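You operate a simulated robot arm through the tools that you are given. There is no shell and no other tool.

You run a simulated two-armed robot. Do the job below in one go: nothing can be reset, and whatever is moved stays where it is left.

Task
Blow the wet pink can dry in the yellow holder.
Fine: yellow dial to 6 bar and left there, blue switch on, then hold the white button till the drops are gone; switch off. The other can stays; no spray. Set down upright: what you pick out.

It is judged by the outcome, as a careful person would: the job done as asked, and still so three seconds after it is handed in. It fails if anything else is knocked over, pushed out of place, dropped, spilled or broken.

Robot
Two 7-joint arms with two-finger parallel grippers on one trunk that stands fixed in place. Base frame: the origin is at the foot of the trunk, x ahead of it, y to its left, z up; the work surface is at about z = 0.9. Readings come in m, rad, newtons and seconds.
The left shoulder is at [0.07, 0.187, 1.29], the right one opposite. With the tool pointing down near the work surface each hand reaches from about 0.28 to 0.78 m from the base axis, measured 20 degrees to its own side. Payload 3.91 kg a hand.
Tool frame (each hand has its own): the origin (TCP) lies between the finger pads and is the grasp point; the fingertips stand 0.03 m ahead of it; z points along the fingers, y is the line along which they close. Largest opening 0.11 m; finger width 0.02, thickness 0.01; the body of the gripper, 0.048 by 0.112 m, starts 0.055 m behind the TCP.
Orientation is told as [roll, pitch, yaw] about the base's x, y, z axes, in that order, counted from this pose: with the fingers straight down and closing along the base's y, the tool's x points along the base's -x, its y along +y and its z along -z.

Tools
- The arms move only by the tool nudge_tool. It takes "left_deltas", "right_deltas" or both (then of equal length, played together; a hand with none holds still); each is a list of rows, each a list of 7 numbers: the shift along the tool's x, y, z in units of 50 mm (1.0 is 50 mm), then the turn, a rotation vector about the tool's x, y, z in units of 4 degrees (1.0 is 4 degrees), then the finger opening in cm, from 0 to 11. In form: [[dx, dy, dz, wx, wy, wz, gripper], ...]. A call has 1 to 20 rows; each row shifts and turns the commanded pose from where the row before left it, along the tool's axes as they then stand. A call with a number of a shift or a turn outside -1 to 1 is refused whole. Each row takes 0.2 s and may step no farther than 0.05 m and 0.15 rad from the row before; otherwise, or with a gripper value out of range, the whole call is refused. Where a pose cannot be reached the arm comes as near as it can. A force on the tool above 90 N (or 10 N above the force at the start of the call, whichever is more), or a blocked arm, ends the call early, and 0.2 s more pass. Each finger travels about 0.072 m/s and halts on what it meets, pressing with about 27 N; the grip force reading is that of the motor and also rises with nothing between the fingers. The clock runs only during rows and for 0.2 s after the last one: add rows that do not move to give the fingers time. The reply holds the time, the measured pose of the TCP, the force on the tool along the base axes, the opening and the grip force, in the units named above and with some noise, with the torque about the TCP (base axes, N m) and any sound that the robot's microphone picked up.
- Cameras (640 x 400 px; columns grow to the right, rows downward): "scene" is now at [0.1024, -0.0642, 1.505]; the picture's right is [-0.76, -0.65, -0.00], its down [-0.45, 0.53, -0.72] and it looks along [0.46, -0.54, -0.70] (base axes); focal length 214 px, centre (320, 200). "left" rides on the left gripper at [0.072, -0.017, -0.103] in its tool frame; the picture's right is [0.23, 0.97, 0.00], its down [-0.76, 0.18, -0.62] and it looks along [-0.61, 0.14, 0.78] (tool axes); focal length 222 px, centre (320, 200). "right" rides on the right gripper at [0.072, 0.017, -0.103] in its tool frame; the picture's right is [-0.23, 0.97, 0.00], its down [-0.76, -0.18, -0.62] and it looks along [-0.61, -0.14, 0.78] (tool axes); focal length 222 px, centre (320, 200). There is no depth. A picture from a camera that has moved, and an enlarged one, comes with that camera's place and axes in the base frame and with its lens.
- grab_frame(camera): a new picture of that camera. No time passes.
- move_column(by): slides the trunk up (or, below 0, down) by that many m; the arms and the scene camera ride with it, the base frame stays. It gives what a move gives, with no picture.
- turn_head(pan, tilt): turns the head with the scene camera to pan (to the left, within 1.501 rad either way) and tilt (down, from -0.506 to 1.204), counted from straight ahead of the robot. It gives what a move gives.
- inspect(camera, box): a new picture of the part [left, top, right, bottom] of that camera's present view, enlarged. No time passes.
- sign_off(): hands the job in; it is judged then, once.

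Nothing tells you positions but the pictures and the camera data. Unless the task says otherwise, let go and move clear before handing in.

The tools are called by a JSON object that holds its "op" and its "data". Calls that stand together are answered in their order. nudge_tool: Moves the arms, as the interface text tells. Its arguments: {"type":"object","properties":{"left_deltas":{"type":"array","items":{"type":"array","items":{"type":"number"}}},"right_deltas":{"type":"array","items":{"type":"array","items":{"type":"number"}}}},"required":[]} The other tools are called the same way: move_column (by) moves the trunk up or down; turn_head (pan, tilt) turns the head that bears the scene camera; grab_frame (camera) takes a picture; inspect (camera, box) takes an enlarged picture of a part of a camera's view; sign_off () hands the job in.

At the start:

```text
time: 0.0
left_ee_pos: [0.4556, -0.0412, 1.2418]
left_tcp_rot: [0.002, -0.001, -0.001]
left_force: [-0.6, -0.2, -0.3]
left_moment: [-0.02, 0.0, 0.01]
left_opening: 0.11
left_gripper_force: 0.1
right_ee_pos: [0.4312, -0.4635, 1.2609]
right_tcp_rot: [-0.001, -0.001, -0.001]
right_force: [1.3, 0.1, 0.1]
right_moment: [0.0, -0.02, -0.02]
right_opening: 0.11
right_gripper_force: 0.1
trunk travel left (down, up): [-0.8, 0.14]
head pan, tilt (commanded): [-0.866, 0.773]
```

scene: 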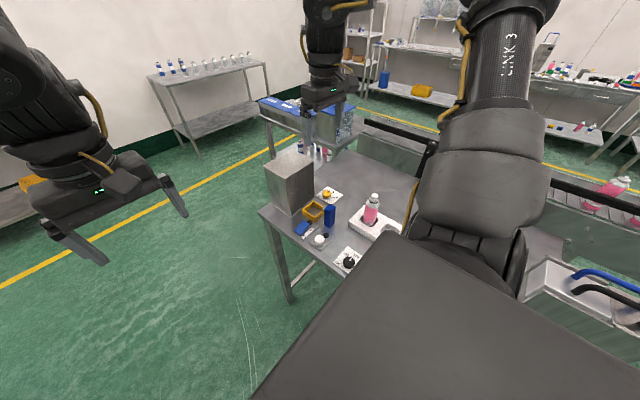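
right: 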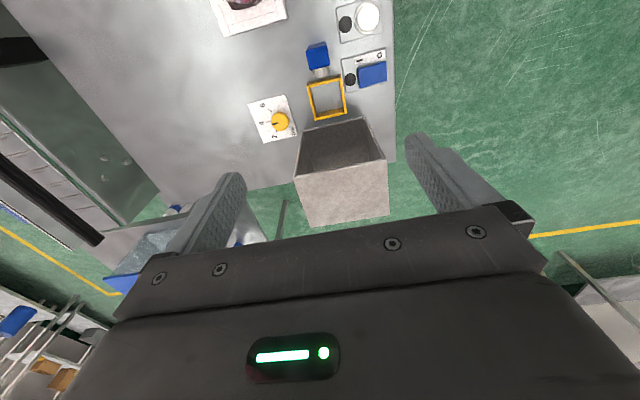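
left: 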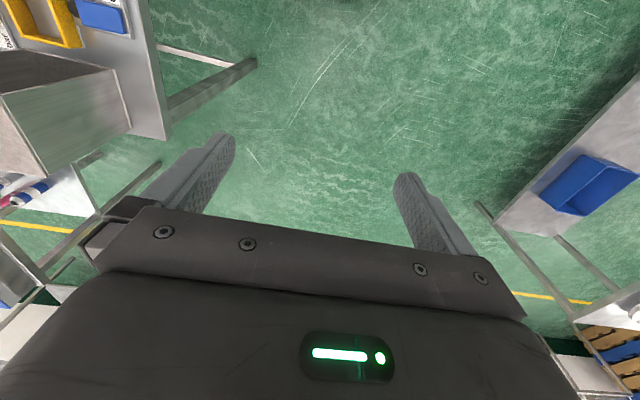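

The table to the front-right holds a grey box, a yellow holder, a yellow dial, a blue switch, a white button and a pink can on a tray. I'll enlarge the views first to find where each one is.

{"op": "inspect", "data": {"camera": "scene", "box": [240, 130, 440, 280]}}

{"op": "inspect", "data": {"camera": "right", "box": [200, 0, 420, 150]}}

{"op": "grab_frame", "data": {"camera": "right"}}

```text
2.67 times, centred on (340, 205) of scene
camera zoom: at [0.1024, -0.0642, 1.505], right [-0.76, -0.65, 0.0], down [-0.45, 0.53, -0.72], along [0.46, -0.54, -0.7], focal length 572 px, centre (267, 187)
```

zoom: 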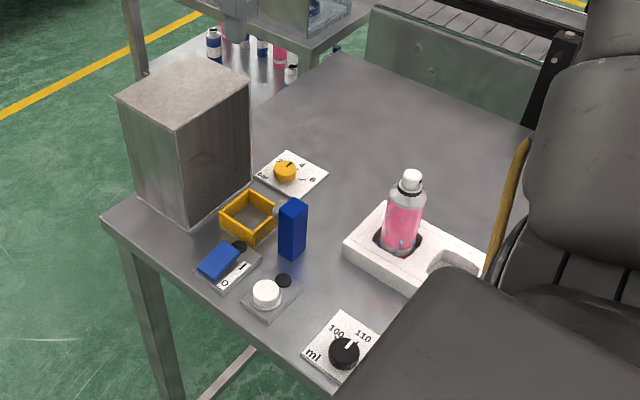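

```text
2.67 times, centred on (310, 75) of right
camera zoom: at [0.3581, -0.4483, 1.3639], right [0.23, 0.97, 0.0], down [0.76, -0.18, 0.62], along [0.61, -0.14, -0.78], focal length 592 px, centre (347, 533)
```

zoom: 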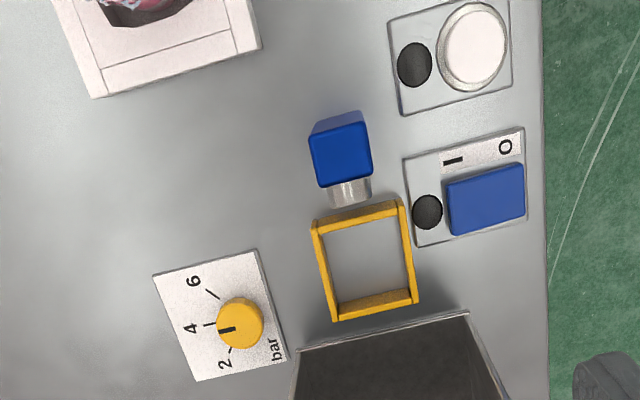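

```text
taken
camera right: at [0.3581, -0.4483, 1.3639], right [0.23, 0.97, 0.0], down [0.76, -0.18, 0.62], along [0.61, -0.14, -0.78], focal length 222 px, centre (320, 200)
```

right: 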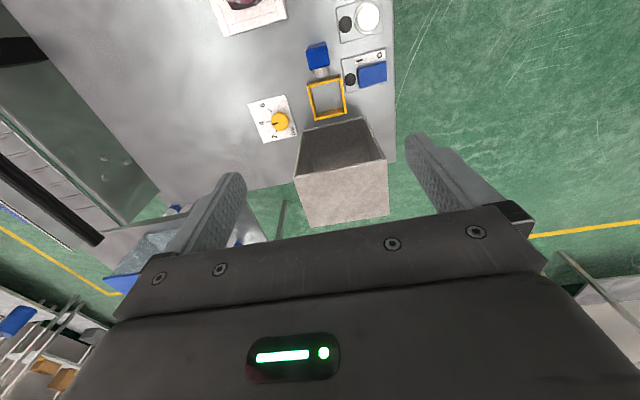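

The right-camera and scene estimates agree: the holder is near (0.465, -0.455). The left arm hides part of the tray, so I'll swing it to its own side, well above everything, and look again.

{"op": "nudge_tool", "data": {"left_deltas": [[0, 1, 0, 0, 0, 0, 11], [0, 1, 0, 0, 0, 0, 11], [0, 1, 0, 0, 0, 0, 11], [0, 1, 0, 0, 0, 0, 11], [0, 1, 0, 0, 0, 0, 11], [0, 1, 0, 0, 0, 0, 11], [0, 0, 0, 0, 0, 0, 11]]}}

{"op": "grab_frame", "data": {"camera": "scene"}}

```text
time: 1.6
left_ee_pos: [0.4079, 0.2003, 1.2316]
left_tcp_rot: [0.001, -0.001, 0.005]
left_force: [-0.4, 0.8, -0.2]
left_moment: [0.0, 0.01, -0.02]
left_opening: 0.1101
left_gripper_force: 0.1
left hand out of reach, approached as far as the arm can: row 5, 6
right_ee_pos: [0.4314, -0.4645, 1.26]
right_tcp_rot: [0.001, 0.0, 0.0]
right_force: [0.2, -0.1, -0.2]
right_moment: [0.01, 0.02, 0.02]
right_opening: 0.1103
right_gripper_force: 0.0
trunk travel left (down, up): [-0.8, 0.14]
head pan, tilt (commanded): [-0.866, 0.773]
```

```text
taken
camera scene: at [0.1022, -0.0649, 1.505], right [-0.76, -0.65, 0.0], down [-0.45, 0.53, -0.71], along [0.46, -0.54, -0.7], focal length 214 px, centre (320, 200)
```

scene: 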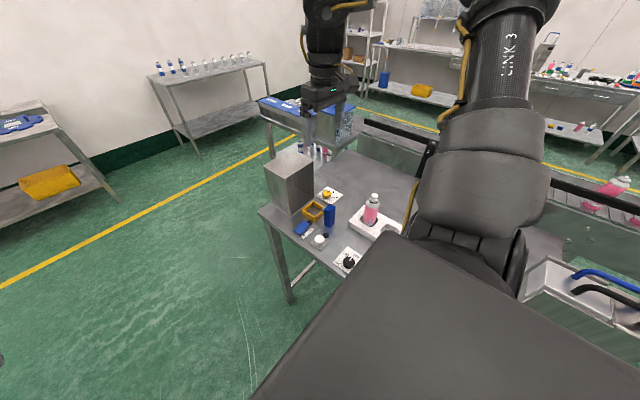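

The right upper arm still hides the tray from the head camera. I'll bring the right hand in closer and yaw it so its wrist camera looks toward the tray.

{"op": "nudge_tool", "data": {"right_deltas": [[0.35, 0.8, 0, 0, 0, 0, 11], [0.35, 0.8, 0, 0, 0, 0, 11], [0.35, 0.8, 0, 0, 0, 0, 11], [0.35, 0.8, 0, 0, 0, 0, 11], [0, 0, 0, 0, 0, 1, 11], [0, 0, 0, 0, 0, 1, 11], [0, 0, 0, 0, 0, 1, 11], [0, 0, 0, 0, 0, 1, 11], [0, 0, 0, 0, 0, 1, 11], [0, 0, 0, 0, 0, 1, 11], [0, 0, 0, 0, 0, 1, 11], [0, 0, 0, 0, 0, 1, 11], [0, 0, 0, 0, 0, 1, 11], [0, 0, 0, 0, 0, 1, 11], [0, 0, 0, 0, 0, 1, 11], [0, 0, 0, 0, 0, 1, 11], [0, 0, 0, 0, 0, 1, 11], [0, 0, 0, 0, 0, 1, 11], [0, 0, 0, 0, 0, 1, 11], [0, 0, 0, 0, 0, 0, 11]]}}

{"op": "grab_frame", "data": {"camera": "right"}}

{"op": "grab_frame", "data": {"camera": "scene"}}

```text
time: 5.8
left_ee_pos: [0.4092, 0.2008, 1.2298]
left_tcp_rot: [0.001, -0.002, 0.005]
left_force: [-0.7, -0.4, -0.1]
left_moment: [0.01, 0.01, -0.02]
left_opening: 0.1098
left_gripper_force: 0.0
right_ee_pos: [0.3755, -0.3493, 1.2829]
right_tcp_rot: [-0.003, 0.002, -0.246]
right_force: [0.3, 0.3, 0.2]
right_moment: [-0.04, -0.01, -0.01]
right_opening: 0.1102
right_gripper_force: 0.0
right hand out of reach, approached as far as the arm can: row 5, 6, 7, 8, 9, 10, 11, 12, 13, 14, 15, 16, 17, 18, 19
trunk travel left (down, up): [-0.8, 0.14]
head pan, tilt (commanded): [-0.866, 0.773]
```

```text
taken
camera right: at [0.3098, -0.3153, 1.3868], right [0.46, 0.89, 0.0], down [0.7, -0.36, 0.62], along [0.55, -0.29, -0.78], focal length 222 px, centre (320, 200)
```

right: 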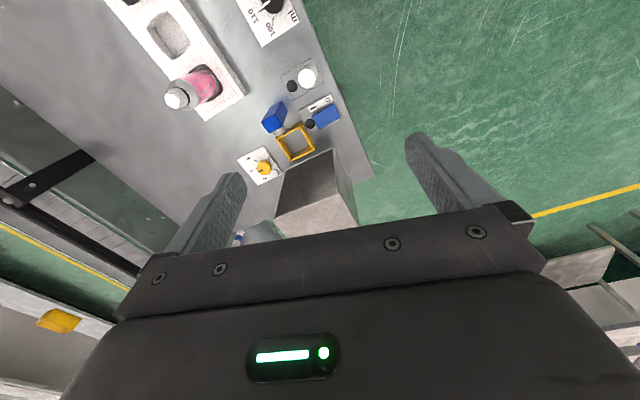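

```text
taken
camera scene: at [0.1024, -0.0641, 1.505], right [-0.76, -0.65, 0.0], down [-0.45, 0.53, -0.72], along [0.46, -0.54, -0.7], focal length 214 px, centre (320, 200)
```

scene: 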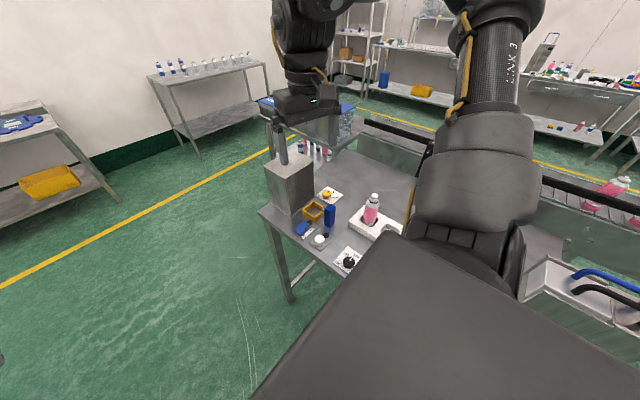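

{"op": "inspect", "data": {"camera": "right", "box": [80, 0, 380, 190]}}

{"op": "inspect", "data": {"camera": "right", "box": [140, 30, 260, 120]}}

{"op": "inspect", "data": {"camera": "scene", "box": [340, 180, 420, 250]}}

{"op": "inspect", "data": {"camera": "scene", "box": [560, 170, 640, 230]}}

```text
2.11 times, centred on (230, 95) of right
camera zoom: at [0.3098, -0.3153, 1.3868], right [0.46, 0.89, 0.0], down [0.7, -0.36, 0.62], along [0.55, -0.29, -0.78], focal length 468 px, centre (510, 421)
```

zoom: 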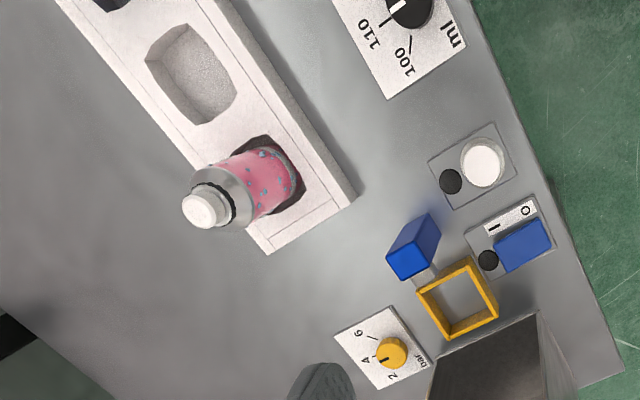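

```text
4.44 times, centred on (200, 75) of right
camera zoom: at [0.3098, -0.3153, 1.3868], right [0.46, 0.89, 0.0], down [0.7, -0.36, 0.62], along [0.55, -0.29, -0.78], focal length 987 px, centre (853, 756)
```

zoom: 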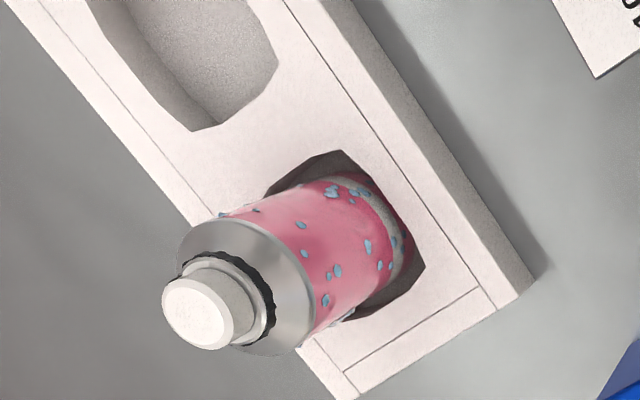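

```text
5.71 times, centred on (380, 215) of scene
camera zoom: at [0.1024, -0.0641, 1.505], right [-0.76, -0.65, 0.0], down [-0.45, 0.53, -0.72], along [0.46, -0.54, -0.7], focal length 1226 px, centre (-23, 114)
```

zoom: 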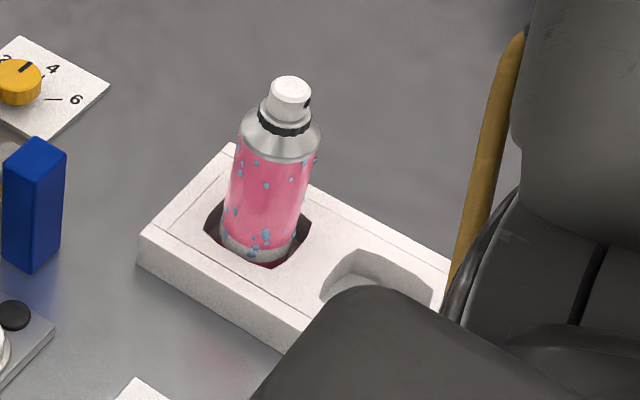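

```text
6.67 times, centred on (600, 200) of scene
camera zoom: at [0.1024, -0.0641, 1.505], right [-0.76, -0.65, 0.0], down [-0.45, 0.53, -0.72], along [0.46, -0.54, -0.7], focal length 1430 px, centre (-1547, 200)
```

zoom: 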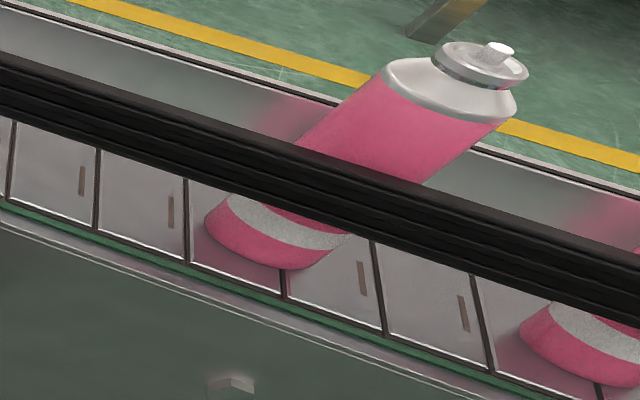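

The wet can (pink with blue drops) is in the tray slot nearest the holder. The next slot is empty, and something dark sits at the far end of the tray. I'll tilt the hand so its camera looks further back.

{"op": "nudge_tool", "data": {"right_deltas": [[0, 0, 0, 0, 1, 0, 11], [0, 0, 0, 0, 1, 0, 11], [0, 0, 0, 0, 1, 0, 11], [0, 0, 0, 0, 1, 0, 11], [0, 0, 0, 0, 1, 0, 11], [0, 0, 0, 0, 1, 0, 11], [0, 0, 0, 0, 0, 0, 11]]}}

{"op": "grab_frame", "data": {"camera": "right"}}

```text
time: 7.4
left_ee_pos: [0.4082, 0.201, 1.2308]
left_tcp_rot: [-0.001, -0.002, 0.007]
left_force: [0.5, 0.0, 0.0]
left_moment: [0.0, -0.02, 0.0]
left_opening: 0.1102
left_gripper_force: 0.1
right_ee_pos: [0.3751, -0.3492, 1.2851]
right_tcp_rot: [-0.004, 0.42, -0.25]
right_force: [0.8, 0.2, 0.0]
right_moment: [0.0, -0.01, 0.0]
right_opening: 0.1101
right_gripper_force: 0.0
trunk travel left (down, up): [-0.8, 0.14]
head pan, tilt (commanded): [-0.866, 0.773]
```

```text
taken
camera right: at [0.3557, -0.3274, 1.4083], right [0.44, 0.89, -0.1], down [0.88, -0.4, 0.26], along [0.19, -0.2, -0.96], focal length 222 px, centre (320, 200)
```

right: 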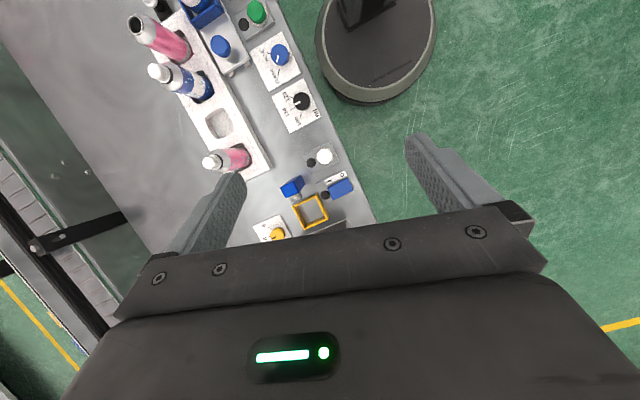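

{"op": "inspect", "data": {"camera": "right", "box": [110, 0, 350, 150]}}

{"op": "inspect", "data": {"camera": "right", "box": [180, 110, 380, 245]}}

{"op": "inspect", "data": {"camera": "right", "box": [110, 0, 230, 75]}}

```text
2.67 times, centred on (230, 75) of right
camera zoom: at [0.3557, -0.3274, 1.4083], right [0.44, 0.89, -0.1], down [0.88, -0.4, 0.26], along [0.19, -0.2, -0.96], focal length 592 px, centre (560, 533)
```

zoom: 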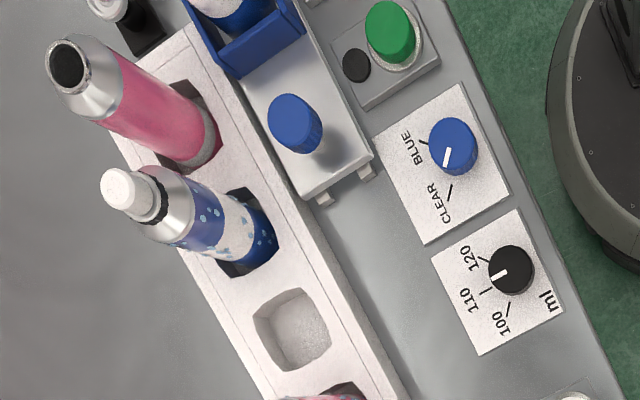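

```text
2.96 times, centred on (280, 178) of right
camera zoom: at [0.3557, -0.3274, 1.4083], right [0.44, 0.89, -0.1], down [0.88, -0.4, 0.26], along [0.19, -0.2, -0.96], focal length 658 px, centre (438, 267)
```

zoom: 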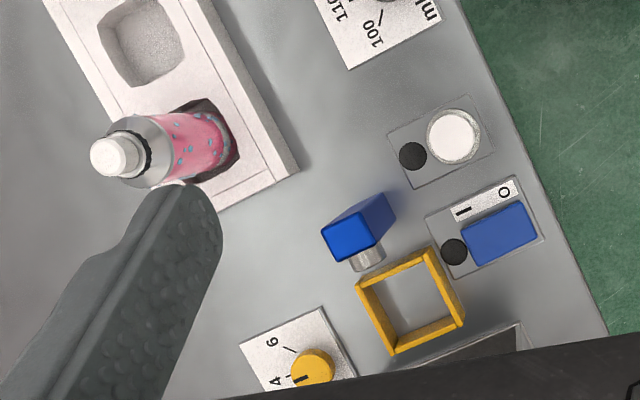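

```text
5.33 times, centred on (170, 38) of right
camera zoom: at [0.3557, -0.3274, 1.4083], right [0.44, 0.89, -0.1], down [0.88, -0.4, 0.26], along [0.19, -0.2, -0.96], focal length 1185 px, centre (1120, 1067)
```

zoom: 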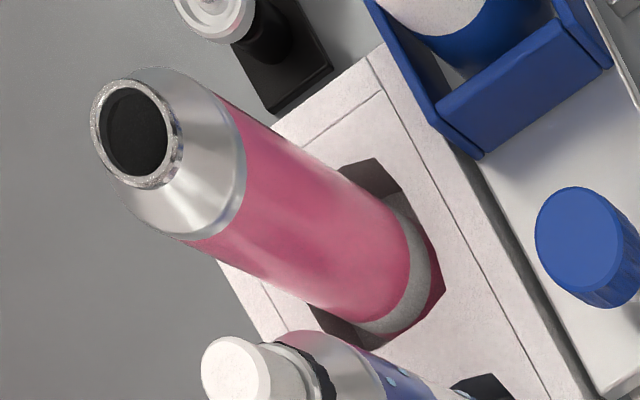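

I've triangulated these from several views: wet can axis at about (0.289, -0.545) with its top near z 1.05; holder rim (0.470, -0.460); dial knob (0.490, -0.564); switch (0.451, -0.373); button (0.369, -0.374). Next I'll straighten the hand and take a closer look at the dial, switch and holder.

{"op": "nudge_tool", "data": {"right_deltas": [[0, 0, 0, 0, -1, 0, 11], [0, 0, 0, 0, -1, 0, 11], [0, 0, 0, 0, -1, 0, 11], [0, 0, 0, 0, -1, 0, 11], [0, 0, 0, 0, -1, 0, 11], [0, 0, 0, 0, -1, 0, 11], [0, 0, 0, 0, 0, -0.9, 11], [0, 0, 0, 0, 0, -0.9, 11], [0, 0, 0, 0, 0, -0.9, 11], [0, 0, 0, 0, 0, -0.88, 11], [0.1, -0.4, 0.5, 0, 0, 0, 11], [0.1, -0.4, 0.5, 0, 0, 0, 11], [0.1, -0.4, 0.5, 0, 0, 0, 11], [0.1, -0.4, 0.5, 0, 0, 0, 11], [0.1, -0.4, 0.5, 0, 0, 0, 11], [0, 0, 0, 0, 0, 0, 11]]}}

{"op": "grab_frame", "data": {"camera": "right"}}

{"op": "grab_frame", "data": {"camera": "scene"}}

```text
time: 10.8
left_ee_pos: [0.4084, 0.2009, 1.2311]
left_tcp_rot: [0.0, -0.001, 0.004]
left_force: [0.0, 0.5, 0.1]
left_moment: [0.0, -0.02, 0.01]
left_opening: 0.11
left_gripper_force: 0.0
right_ee_pos: [0.3513, -0.4484, 1.1594]
right_tcp_rot: [-0.005, 0.002, 0.005]
right_force: [0.1, 0.0, -0.4]
right_moment: [0.0, -0.03, 0.0]
right_opening: 0.1102
right_gripper_force: 0.0
trunk travel left (down, up): [-0.8, 0.14]
head pan, tilt (commanded): [-0.866, 0.773]
```

```text
taken
camera right: at [0.2778, -0.4322, 1.2629], right [0.22, 0.97, 0.0], down [0.76, -0.17, 0.62], along [0.61, -0.14, -0.78], focal length 222 px, centre (320, 200)
```

right: 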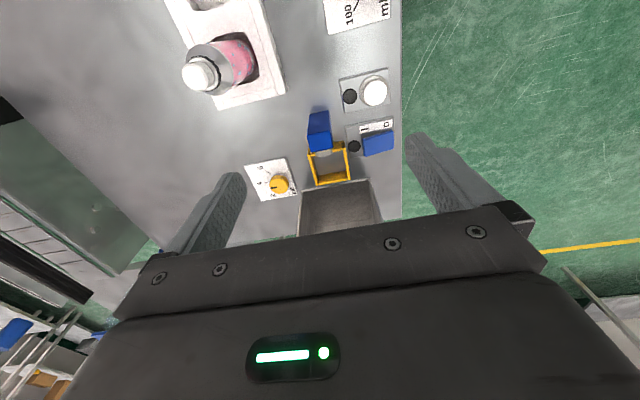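

```text
taken
camera scene: at [0.1024, -0.0629, 1.505], right [-0.76, -0.65, 0.0], down [-0.45, 0.53, -0.72], along [0.46, -0.55, -0.7], focal length 214 px, centre (320, 200)
```

scene: 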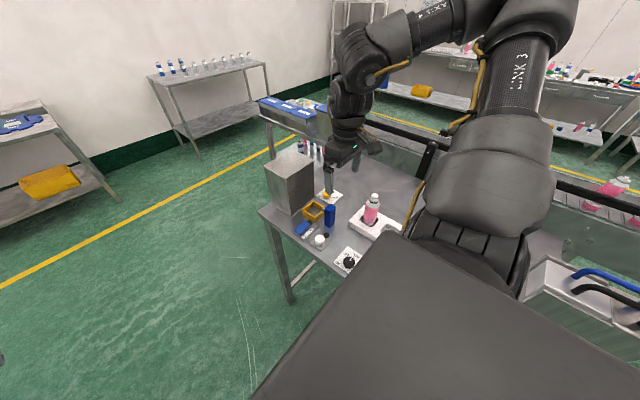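

{"op": "inspect", "data": {"camera": "right", "box": [230, 100, 410, 240]}}

{"op": "inspect", "data": {"camera": "right", "box": [235, 145, 315, 210]}}

{"op": "inspect", "data": {"camera": "right", "box": [330, 60, 410, 170]}}

{"op": "inspect", "data": {"camera": "scene", "box": [255, 140, 365, 275]}}

```text
2.86 times, centred on (320, 170) of right
camera zoom: at [0.2778, -0.4322, 1.2629], right [0.22, 0.97, 0.0], down [0.76, -0.17, 0.62], along [0.61, -0.14, -0.78], focal length 635 px, centre (320, 286)
```

zoom: 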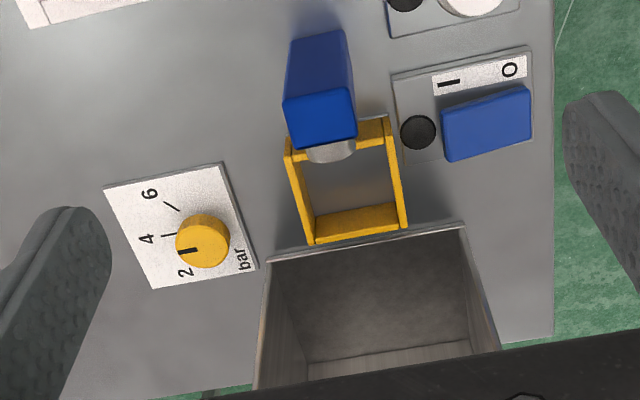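

```text
6.15 times, centred on (275, 178) of right
camera zoom: at [0.2778, -0.4322, 1.2629], right [0.22, 0.97, 0.0], down [0.76, -0.17, 0.62], along [0.61, -0.14, -0.78], focal length 1367 px, centre (597, 338)
```

zoom: 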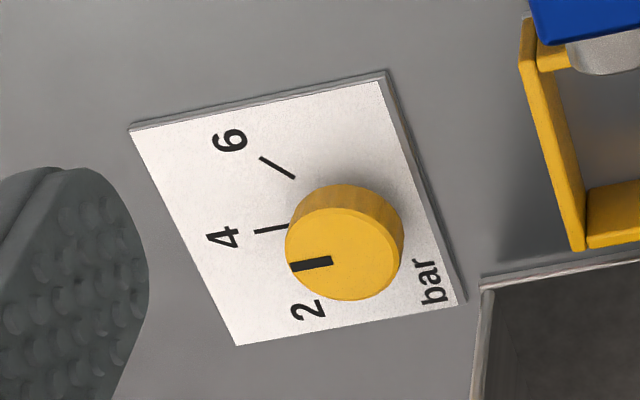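

```text
3.64 times, centred on (370, 115) of right
camera zoom: at [0.2778, -0.4322, 1.2629], right [0.22, 0.97, 0.0], down [0.76, -0.17, 0.62], along [0.61, -0.14, -0.78], focal length 808 px, centre (138, 509)
```

zoom: 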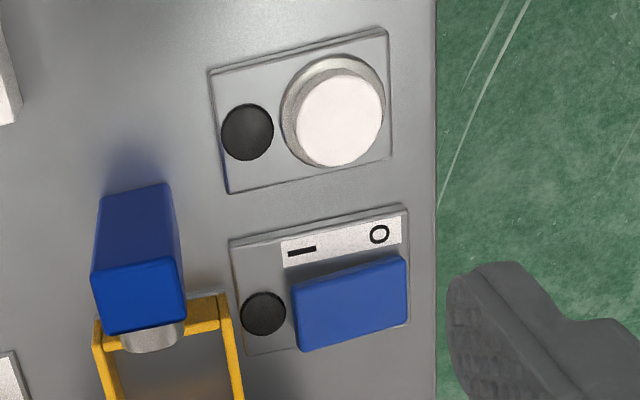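

```text
2.96 times, centred on (310, 208) of scene
camera zoom: at [0.1024, -0.0629, 1.505], right [-0.76, -0.65, 0.0], down [-0.45, 0.53, -0.72], along [0.46, -0.55, -0.7], focal length 636 px, centre (350, 178)
```

zoom: 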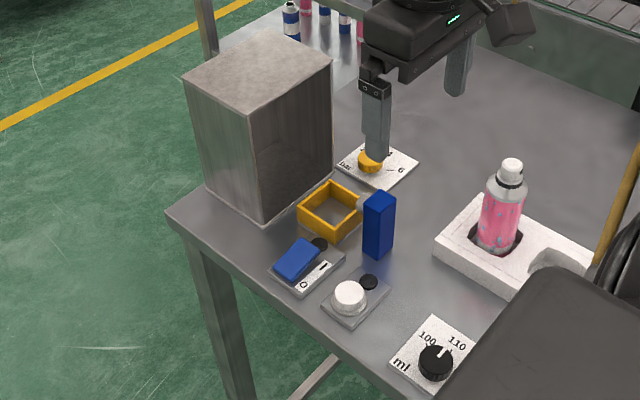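

The dial's pointer is parallel to the "4" tick, and the "6" tick is about 45–47° clockwise from above. The rocker's "O" end looks pressed. The catch box's corner is near (0.528, -0.529) with its top at about 1.06, so I'll start the knob grip at about +50° yaw, which leaves room to turn clockwise without hitting the box.

{"op": "nudge_tool", "data": {"right_deltas": [[-0.705, -0.56, 0.3, 0, 0, 0, 9], [-0.705, -0.56, 0.3, 0, 0, 0, 8], [-0.705, -0.56, 0.3, 0, 0, 0, 7], [-0.705, -0.56, 0.3, 0, 0, 0, 6], [0, 0, 0, 0, 0, -1, 5.5], [0, 0, 0, 0, 0, -1, 5.5], [0, 0, 0, 0, 0, -1, 5.5], [0, 0, 0, 0, 0, -1, 5.5], [0, 0, 0, 0, 0, -1, 5.5], [0, 0, 0, 0, 0, -1, 5.5], [0, 0, 0, 0, 0, -1, 5.5], [0, 0, 0, 0, 0, -1, 5.5], [0, 0, 0, 0, 0, -1, 5.5], [0, 0, 0, 0, 0, -1, 5.5], [0, 0, 0, 0, 0, -1, 5.5], [0, 0, 0, 0, 0, -1, 5.5], [0, 0, 0, 0, 0, -0.5, 5.5], [0, 0, 0, 0, 0, 0, 5.5]]}}

{"op": "grab_frame", "data": {"camera": "right"}}

{"op": "inspect", "data": {"camera": "scene", "box": [255, 120, 415, 245]}}

```text
time: 14.6
left_ee_pos: [0.4083, 0.2008, 1.2301]
left_tcp_rot: [0.001, 0.0, 0.005]
left_force: [-0.6, 0.0, -0.4]
left_moment: [-0.01, -0.04, 0.01]
left_opening: 0.1098
left_gripper_force: 0.2
right_ee_pos: [0.4917, -0.5612, 1.098]
right_tcp_rot: [-0.001, 0.002, 0.877]
right_force: [-0.5, -0.4, 0.0]
right_moment: [0.0, -0.02, -0.03]
right_opening: 0.0551
right_gripper_force: 0.1
trunk travel left (down, up): [-0.8, 0.14]
head pan, tilt (commanded): [-0.866, 0.773]
```

```text
taken
camera right: at [0.4321, -0.6064, 1.2027], right [-0.6, 0.8, 0.0], down [0.62, 0.47, 0.62], along [0.49, 0.37, -0.78], focal length 222 px, centre (320, 200)
```

right: 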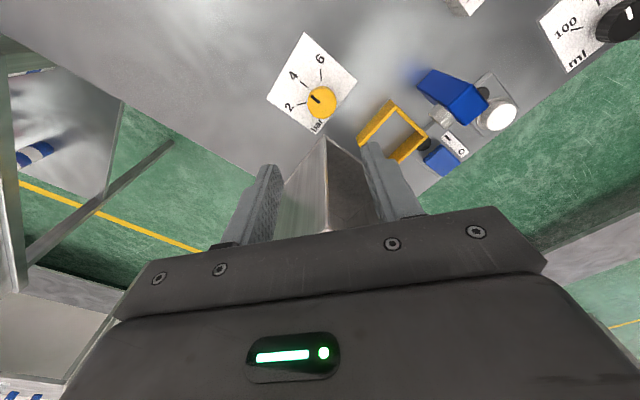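

```text
3.20 times, centred on (335, 182) of scene
camera zoom: at [0.1024, -0.0639, 1.505], right [-0.76, -0.65, 0.0], down [-0.45, 0.53, -0.72], along [0.46, -0.54, -0.7], focal length 686 px, centre (272, 256)
```

zoom: 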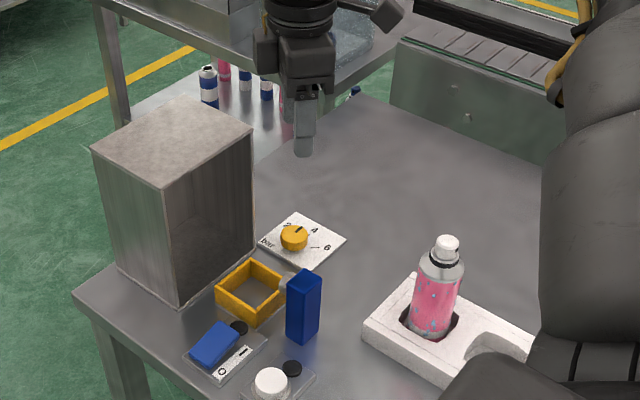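

{"op": "inspect", "data": {"camera": "right", "box": [260, 25, 370, 145]}}

{"op": "inspect", "data": {"camera": "scene", "box": [300, 175, 370, 225]}}

{"op": "inspect", "data": {"camera": "right", "box": [350, 50, 530, 180]}}

```text
3.33 times, centred on (315, 85) of right
camera zoom: at [0.4321, -0.6064, 1.2027], right [-0.6, 0.8, 0.0], down [0.62, 0.47, 0.62], along [0.49, 0.37, -0.78], focal length 740 px, centre (337, 583)
```

zoom: 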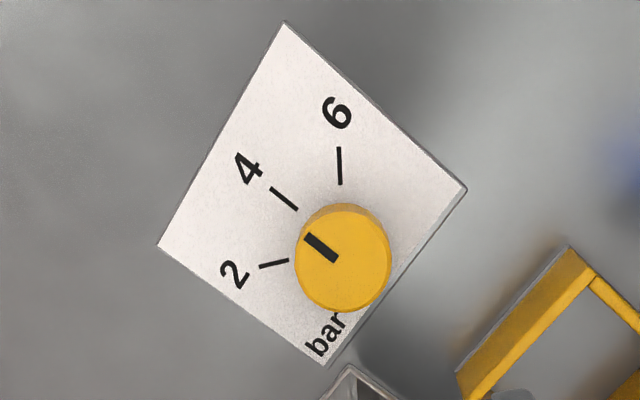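

```text
8.00 times, centred on (335, 200) of scene
camera zoom: at [0.1024, -0.0639, 1.505], right [-0.76, -0.65, 0.0], down [-0.45, 0.53, -0.72], along [0.46, -0.54, -0.7], focal length 1716 px, centre (200, 200)
```

zoom: 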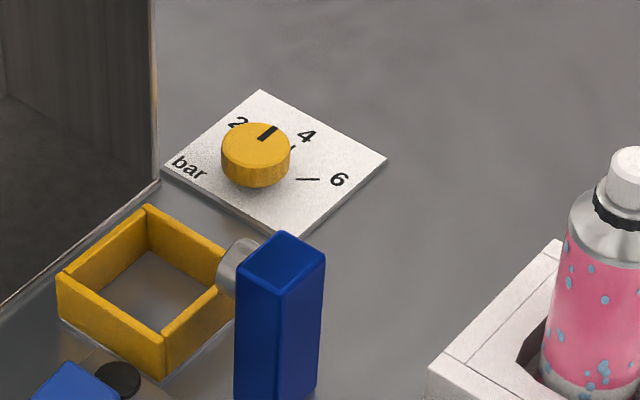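

```text
3.08 times, centred on (440, 115) of right
camera zoom: at [0.4321, -0.6064, 1.2027], right [-0.6, 0.8, 0.0], down [0.62, 0.47, 0.62], along [0.49, 0.37, -0.78], focal length 684 px, centre (-49, 462)
```

zoom: 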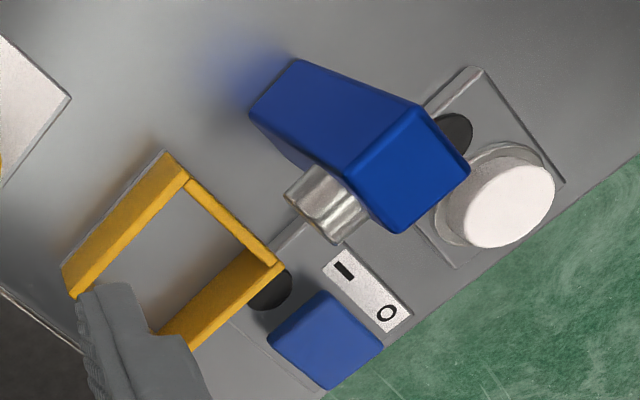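

Triangulating again puts the knob at (0.490, -0.5595), top z ≈ 0.922, pointing at 4. The ticks sit ±50° apart, so 6 bar is a 50° clockwise turn. I'll descend over the knob with the fingers open.

{"op": "nudge_tool", "data": {"right_deltas": [[0, 0.03, 0.8, 0, 0, 0, 5.5], [0, 0, 0.8, 0, 0, 0, 5.5], [0, 0, 0.8, 0, 0, 0, 5.5], [0, 0, 0.6, 0, 0, 0, 5.5], [0, 0, 0.16, 0, 0, 0, 5.5], [0, 0, 0, 0, 0, 0, 5.5]]}}

{"op": "grab_frame", "data": {"camera": "right"}}

{"op": "inspect", "data": {"camera": "scene", "box": [265, 130, 405, 235]}}

```text
time: 16.0
left_ee_pos: [0.4078, 0.2007, 1.2316]
left_tcp_rot: [-0.001, -0.001, 0.006]
left_force: [-0.4, 0.5, -0.2]
left_moment: [0.01, -0.07, -0.02]
left_opening: 0.1102
left_gripper_force: 0.1
right_ee_pos: [0.4913, -0.5604, 0.9414]
right_tcp_rot: [0.001, 0.001, 0.877]
right_force: [-0.6, -0.2, 0.0]
right_moment: [0.02, 0.02, -0.02]
right_opening: 0.055
right_gripper_force: 0.0
trunk travel left (down, up): [-0.8, 0.14]
head pan, tilt (commanded): [-0.866, 0.773]
```

```text
taken
camera right: at [0.4313, -0.6061, 1.0451], right [-0.6, 0.8, 0.0], down [0.62, 0.47, 0.62], along [0.5, 0.37, -0.78], focal length 222 px, centre (320, 200)
```

right: 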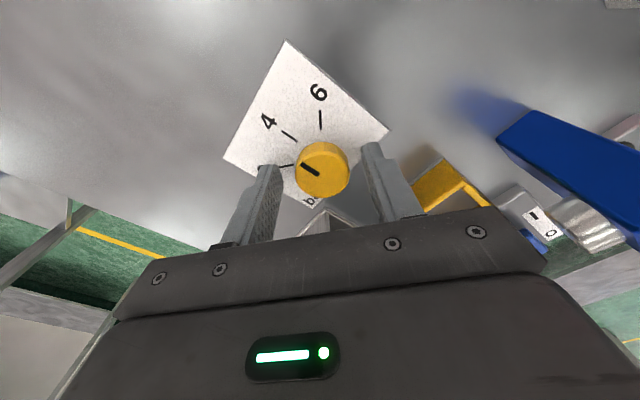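

```text
3.81 times, centred on (335, 182) of scene
camera zoom: at [0.1022, -0.0636, 1.505], right [-0.76, -0.65, 0.0], down [-0.45, 0.53, -0.72], along [0.46, -0.54, -0.7], focal length 817 px, centre (263, 267)
```

zoom: 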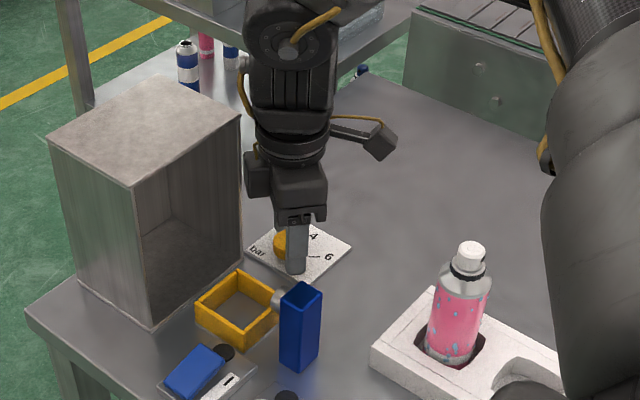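

{"op": "nudge_tool", "data": {"right_deltas": [[0, 0, 0.05, 0, 0, 0, 5.5], [0, 0, 0, 0, 0, 0, 0], [0, 0, 0, 0, 0, 0, 0], [0, 0, 0, 0, 0, 0, 0]]}}

{"op": "grab_frame", "data": {"camera": "right"}}

```text
time: 17.0
left_ee_pos: [0.4082, 0.2, 1.2302]
left_tcp_rot: [-0.001, -0.002, 0.005]
left_force: [0.1, 0.1, 0.2]
left_moment: [-0.02, -0.01, 0.0]
left_opening: 0.1103
left_gripper_force: 0.2
right_ee_pos: [0.4908, -0.5602, 0.9385]
right_tcp_rot: [0.002, 0.005, 0.877]
right_force: [-5.0, 7.1, -5.7]
right_moment: [0.3, -0.24, 0.01]
right_opening: 0.0338
right_gripper_force: 45.2
trunk travel left (down, up): [-0.8, 0.14]
head pan, tilt (commanded): [-0.866, 0.773]
```

```text
taken
camera right: at [0.4307, -0.6052, 1.0419], right [-0.6, 0.8, 0.0], down [0.63, 0.47, 0.62], along [0.49, 0.37, -0.79], focal length 222 px, centre (320, 200)
```

right: 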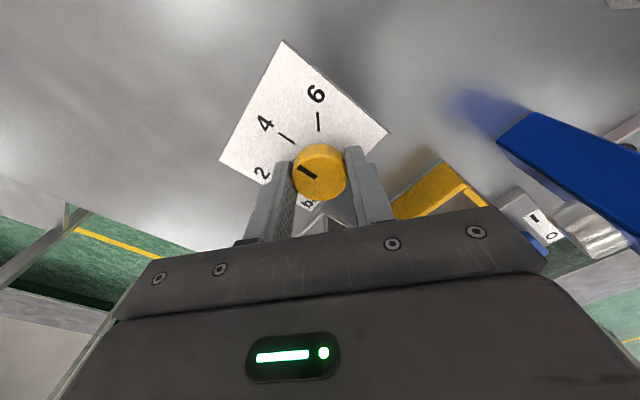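

{"op": "nudge_tool", "data": {"right_deltas": [[0, 0.03, 0, 0, 0, 0.6, 0], [0, 0, 0, 0, 0, 0.6, 0], [0, 0, 0, 0, 0, 0.6, 0], [0, 0, 0, 0, 0, 0.6, 0], [0, 0, 0, 0, 0, 0.6, 0], [0, 0, 0, 0, 0, 0.6, 0], [0, 0, 0, 0, 0, 0.6, 0], [0, 0, 0, 0, 0, 0.6, 0], [0, 0, 0, 0, 0, 0.6, 0], [0, 0, 0, 0, 0, 0.6, 0], [0, 0, 0, 0, 0, 0.6, 0], [0, 0, 0, 0, 0, 0.6, 0], [0, 0, 0, 0, 0, 0.6, 0], [0, 0, 0, 0, 0, 0.6, 0], [0, 0, 0, 0, 0, 0.6, 0], [0, 0, 0, 0, 0, 0.6, 0], [0, 0, 0, 0, 0, 0.6, 0], [0, 0, 0, 0, 0, 0.6, 0], [0, 0, 0, 0, 0, 0.6, 0], [0, 0, 0, 0, 0, 0.6, 0]]}}

{"op": "grab_frame", "data": {"camera": "right"}}

```text
time: 21.2
left_ee_pos: [0.4104, 0.2009, 1.23]
left_tcp_rot: [0.001, 0.0, 0.006]
left_force: [-0.5, -0.7, 0.9]
left_moment: [-0.02, 0.0, 0.0]
left_opening: 0.1099
left_gripper_force: 0.0
right_ee_pos: [0.4891, -0.5598, 0.9381]
right_tcp_rot: [-0.003, 0.004, 0.038]
right_force: [1.5, 2.1, -3.2]
right_moment: [0.06, 0.75, -0.03]
right_opening: 0.0333
right_gripper_force: 45.3
trunk travel left (down, up): [-0.8, 0.14]
head pan, tilt (commanded): [-0.866, 0.773]
```

```text
taken
camera right: at [0.4166, -0.5457, 1.042], right [0.19, 0.98, 0.0], down [0.77, -0.15, 0.62], along [0.61, -0.12, -0.78], focal length 222 px, centre (320, 200)
```

right: 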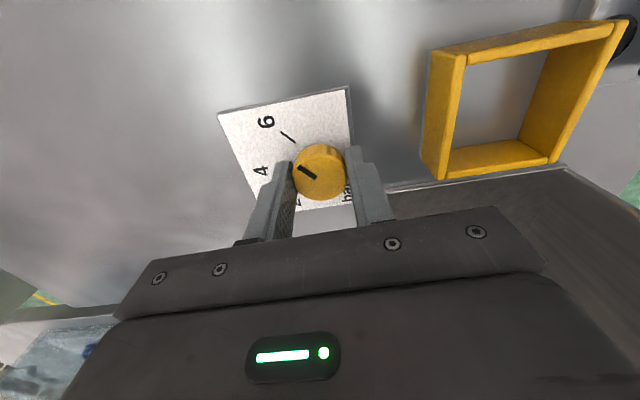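

{"op": "inspect", "data": {"camera": "right", "box": [210, 75, 370, 215]}}

{"op": "inspect", "data": {"camera": "scene", "box": [300, 175, 370, 225]}}

```text
2.86 times, centred on (290, 145) of right
camera zoom: at [0.4166, -0.5457, 1.042], right [0.19, 0.98, 0.0], down [0.77, -0.15, 0.62], along [0.61, -0.12, -0.78], focal length 635 px, centre (406, 357)
```

zoom: 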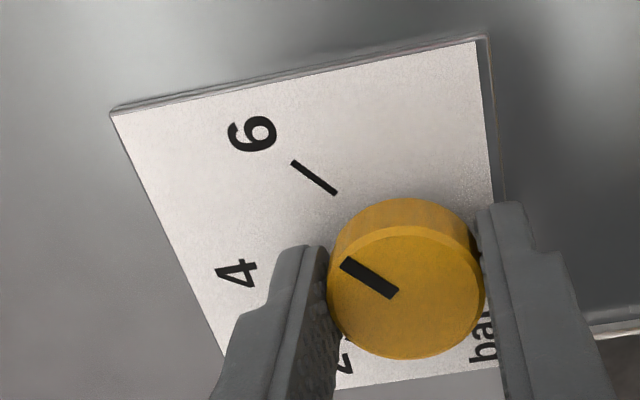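

```text
8.00 times, centred on (335, 200) of scene
camera zoom: at [0.1033, -0.0641, 1.5049], right [-0.76, -0.65, 0.0], down [-0.45, 0.53, -0.71], along [0.46, -0.54, -0.7], focal length 1716 px, centre (200, 200)
```

zoom: 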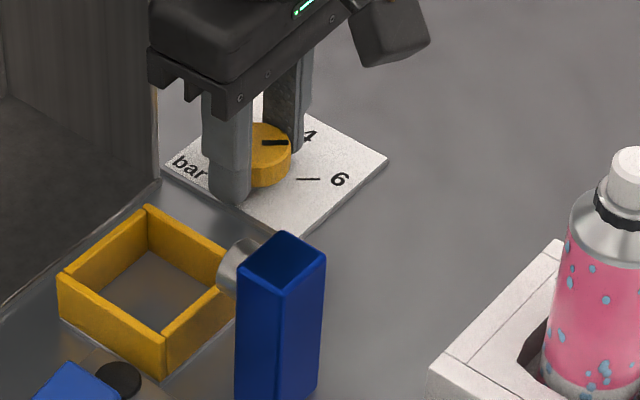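

{"op": "inspect", "data": {"camera": "scene", "box": [322, 185, 350, 203]}}

{"op": "inspect", "data": {"camera": "right", "box": [270, 100, 350, 170]}}

```text
16.00 times, centred on (336, 194) of scene
camera zoom: at [0.1033, -0.0641, 1.5049], right [-0.76, -0.65, 0.0], down [-0.45, 0.53, -0.71], along [0.46, -0.54, -0.7], focal length 3432 px, centre (64, 296)
```

zoom: 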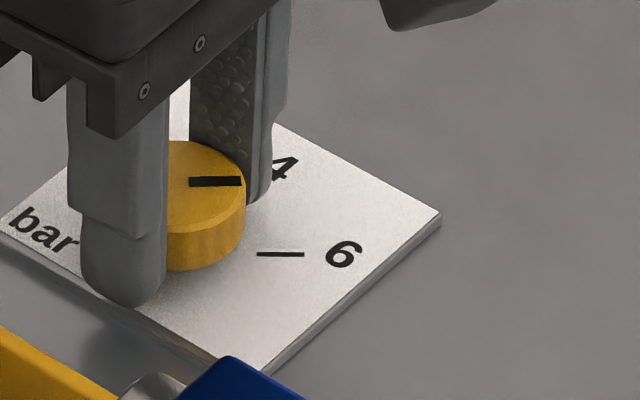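

```text
5.71 times, centred on (310, 135) of right
camera zoom: at [0.4166, -0.5457, 1.042], right [0.19, 0.98, 0.0], down [0.77, -0.15, 0.62], along [0.61, -0.12, -0.78], focal length 1269 px, centre (377, 571)
```

zoom: 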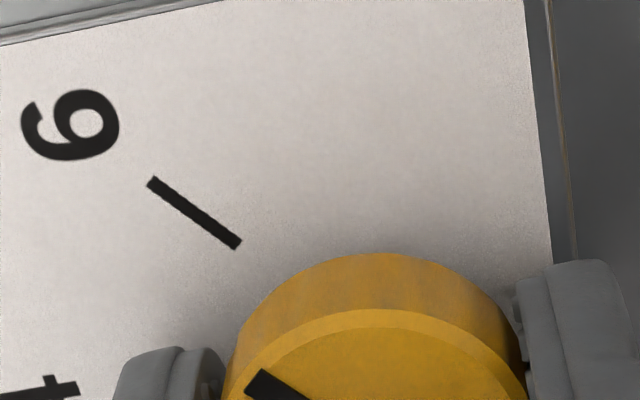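

The pointer is at about 48° of the 50° needed. I'll add the last 2°, then check.

{"op": "nudge_tool", "data": {"right_deltas": [[0, 0, 0, 0, 0, 0.25, 0], [0, 0, 0, 0, 0, 0.25, 0], [0, 0, 0, 0, 0, 0, 0]]}}

{"op": "inspect", "data": {"camera": "scene", "box": [322, 185, 350, 203]}}

```text
time: 22.0
left_ee_pos: [0.4083, 0.1999, 1.2303]
left_tcp_rot: [0.003, -0.002, 0.005]
left_force: [-0.1, -0.4, -0.4]
left_moment: [-0.02, 0.02, 0.0]
left_opening: 0.1098
left_gripper_force: 0.0
right_ee_pos: [0.4897, -0.56, 0.938]
right_tcp_rot: [-0.004, 0.003, 0.004]
right_force: [1.5, 1.5, -4.0]
right_moment: [-0.02, 0.33, 0.01]
right_opening: 0.0335
right_gripper_force: 45.0
trunk travel left (down, up): [-0.8, 0.14]
head pan, tilt (commanded): [-0.866, 0.773]
```

```text
16.00 times, centred on (336, 194) of scene
camera zoom: at [0.1032, -0.0642, 1.5049], right [-0.76, -0.65, 0.0], down [-0.45, 0.53, -0.71], along [0.46, -0.54, -0.7], focal length 3432 px, centre (64, 296)
```

zoom: 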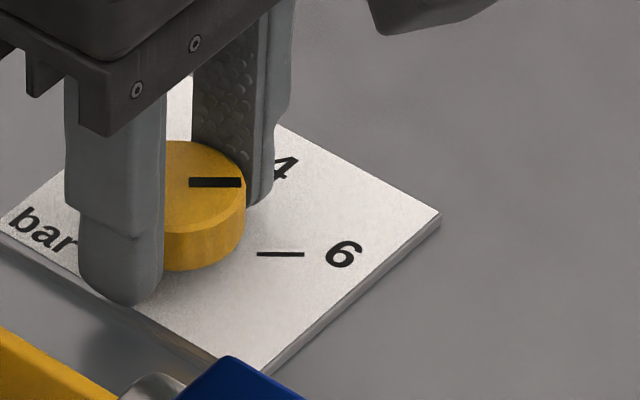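

{"op": "nudge_tool", "data": {"right_deltas": [[0, 0, 0, 0, 0, 0, 5.5], [0, 0, 0, 0, 0, 0, 5.5], [0, 0, -0.4, 0, 0, 0, 5.5], [0, 0, -0.8, 0, 0, 0, 5.5], [0, 0, -0.9, 0, 0, 0, 5.5], [0, 0, -0.9, 0, 0, 0, 5.5], [0, 0, -0.6, 0, 0, 0, 5.5], [0, 0, 0, 0, 0, 0, 5.5]]}}

{"op": "inspect", "data": {"camera": "scene", "box": [322, 185, 350, 203]}}

{"op": "grab_frame", "data": {"camera": "right"}}

```text
time: 23.8
left_ee_pos: [0.4091, 0.1999, 1.23]
left_tcp_rot: [0.002, 0.001, 0.005]
left_force: [0.5, -0.1, 0.3]
left_moment: [-0.02, -0.02, -0.01]
left_opening: 0.1099
left_gripper_force: 0.2
right_ee_pos: [0.4901, -0.5596, 1.1184]
right_tcp_rot: [-0.003, 0.003, 0.003]
right_force: [-0.1, 0.6, -0.2]
right_moment: [-0.03, 0.02, -0.04]
right_opening: 0.055
right_gripper_force: 0.0
trunk travel left (down, up): [-0.8, 0.14]
head pan, tilt (commanded): [-0.866, 0.773]
```

```text
16.00 times, centred on (336, 194) of scene
camera zoom: at [0.1032, -0.0643, 1.5049], right [-0.76, -0.65, 0.0], down [-0.45, 0.53, -0.71], along [0.46, -0.54, -0.7], focal length 3432 px, centre (64, 296)
```

zoom: 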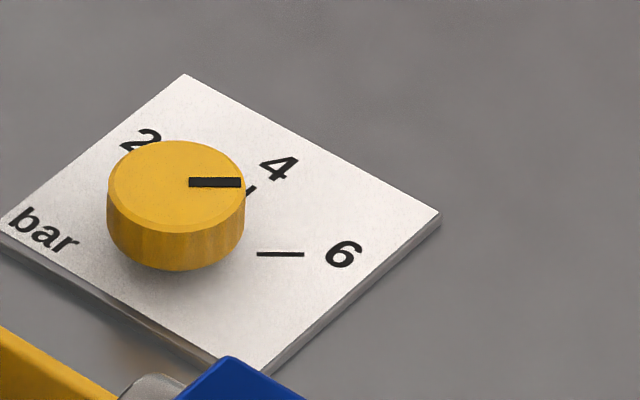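

```text
taken
camera right: at [0.4179, -0.5425, 1.222], right [0.22, 0.97, 0.0], down [0.76, -0.17, 0.62], along [0.6, -0.14, -0.78], focal length 222 px, centre (320, 200)
```

right: 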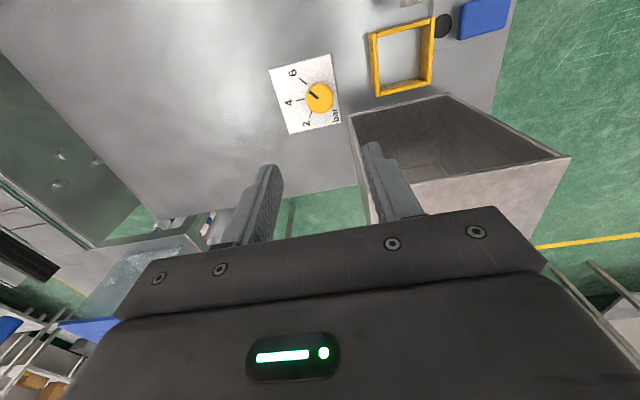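

The dial reads 6 and the hand is clear. Next I'll go over the wet can with the fingers open wide, staying above its cap.

{"op": "inspect", "data": {"camera": "right", "box": [355, 0, 465, 105]}}

{"op": "nudge_tool", "data": {"right_deltas": [[0.8, 0.056, 0, 0, 0, 0, 7], [0.8, 0.056, 0, 0, 0, 0, 8.5], [0.8, 0.056, 0, 0, 0, 0, 10], [0.8, 0.056, 0, 0, 0, 0, 10], [0.8, 0.056, 0, 0, 0, 0, 10], [0, 0, 0, 0, 0, 0, 10]]}}

{"op": "grab_frame", "data": {"camera": "right"}}

{"op": "inspect", "data": {"camera": "scene", "box": [320, 130, 440, 260]}}

```text
3.81 times, centred on (410, 52) of right
camera zoom: at [0.4179, -0.5425, 1.222], right [0.22, 0.97, 0.0], down [0.76, -0.17, 0.62], along [0.6, -0.14, -0.78], focal length 846 px, centre (-23, 762)
```

zoom: 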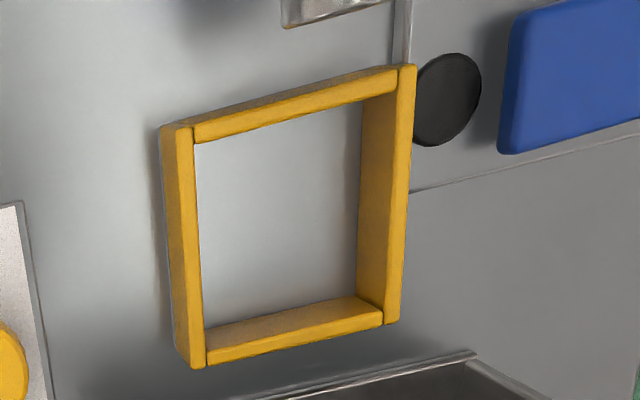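

```text
time: 25.2
left_ee_pos: [0.4107, 0.201, 1.2306]
left_tcp_rot: [0.0, -0.001, 0.006]
left_force: [-0.2, 0.8, 0.1]
left_moment: [0.0, 0.02, -0.01]
left_opening: 0.1102
left_gripper_force: 0.0
right_ee_pos: [0.2915, -0.5447, 1.1197]
right_tcp_rot: [-0.003, 0.005, 0.005]
right_force: [0.8, 0.3, 0.0]
right_moment: [0.0, 0.03, 0.01]
right_opening: 0.0998
right_gripper_force: 0.1
trunk travel left (down, up): [-0.8, 0.14]
head pan, tilt (commanded): [-0.866, 0.773]
```

```text
taken
camera right: at [0.2185, -0.5275, 1.2243], right [0.22, 0.97, 0.0], down [0.77, -0.17, 0.62], along [0.6, -0.14, -0.78], focal length 222 px, centre (320, 200)
```

right: 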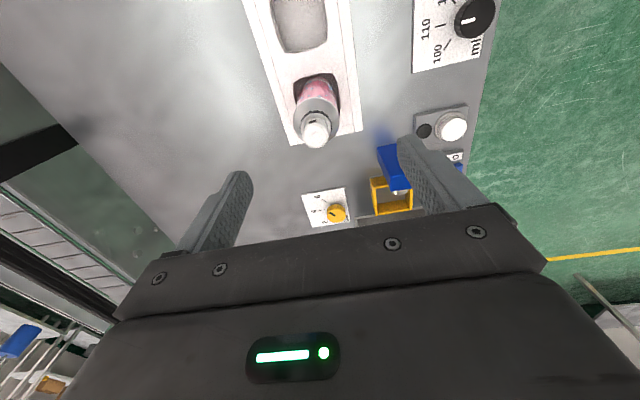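

```text
3.08 times, centred on (380, 195) of scene
camera zoom: at [0.104, -0.0633, 1.5048], right [-0.76, -0.65, 0.0], down [-0.45, 0.53, -0.71], along [0.46, -0.54, -0.7], focal length 660 px, centre (135, 215)
```

zoom: 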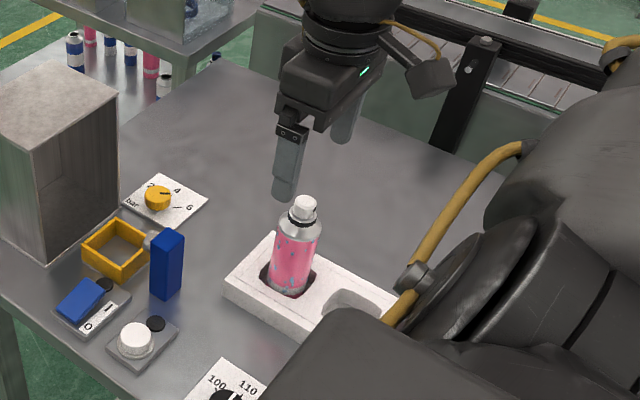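

{"op": "inspect", "data": {"camera": "right", "box": [250, 50, 380, 155]}}

{"op": "inspect", "data": {"camera": "scene", "box": [355, 185, 395, 235]}}

```text
3.81 times, centred on (315, 102) of right
camera zoom: at [0.2185, -0.5275, 1.2243], right [0.22, 0.97, 0.0], down [0.77, -0.17, 0.62], along [0.6, -0.14, -0.78], focal length 846 px, centre (339, 571)
```

zoom: 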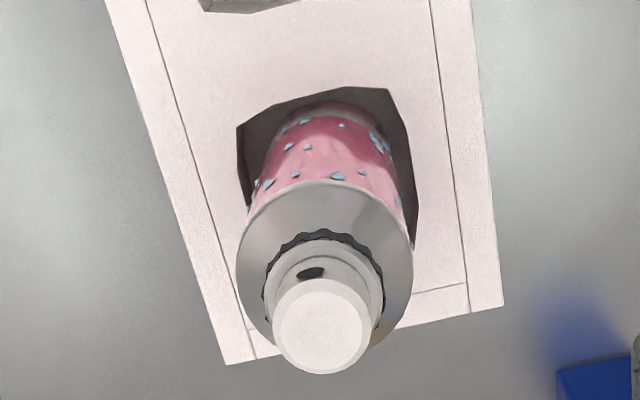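

```text
8.00 times, centred on (375, 210) of scene
camera zoom: at [0.104, -0.0633, 1.5048], right [-0.76, -0.65, 0.0], down [-0.45, 0.53, -0.71], along [0.46, -0.54, -0.7], focal length 1716 px, centre (-120, 120)
```

zoom: 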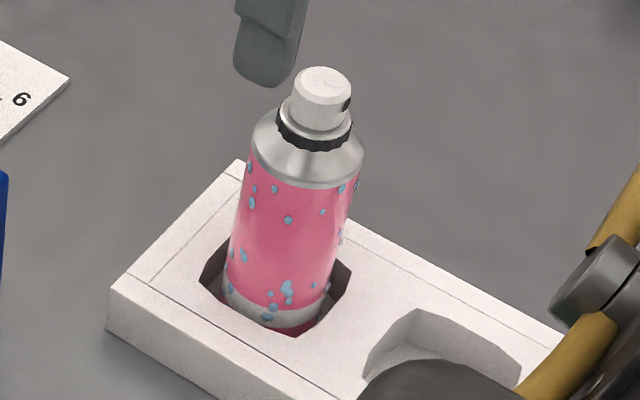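

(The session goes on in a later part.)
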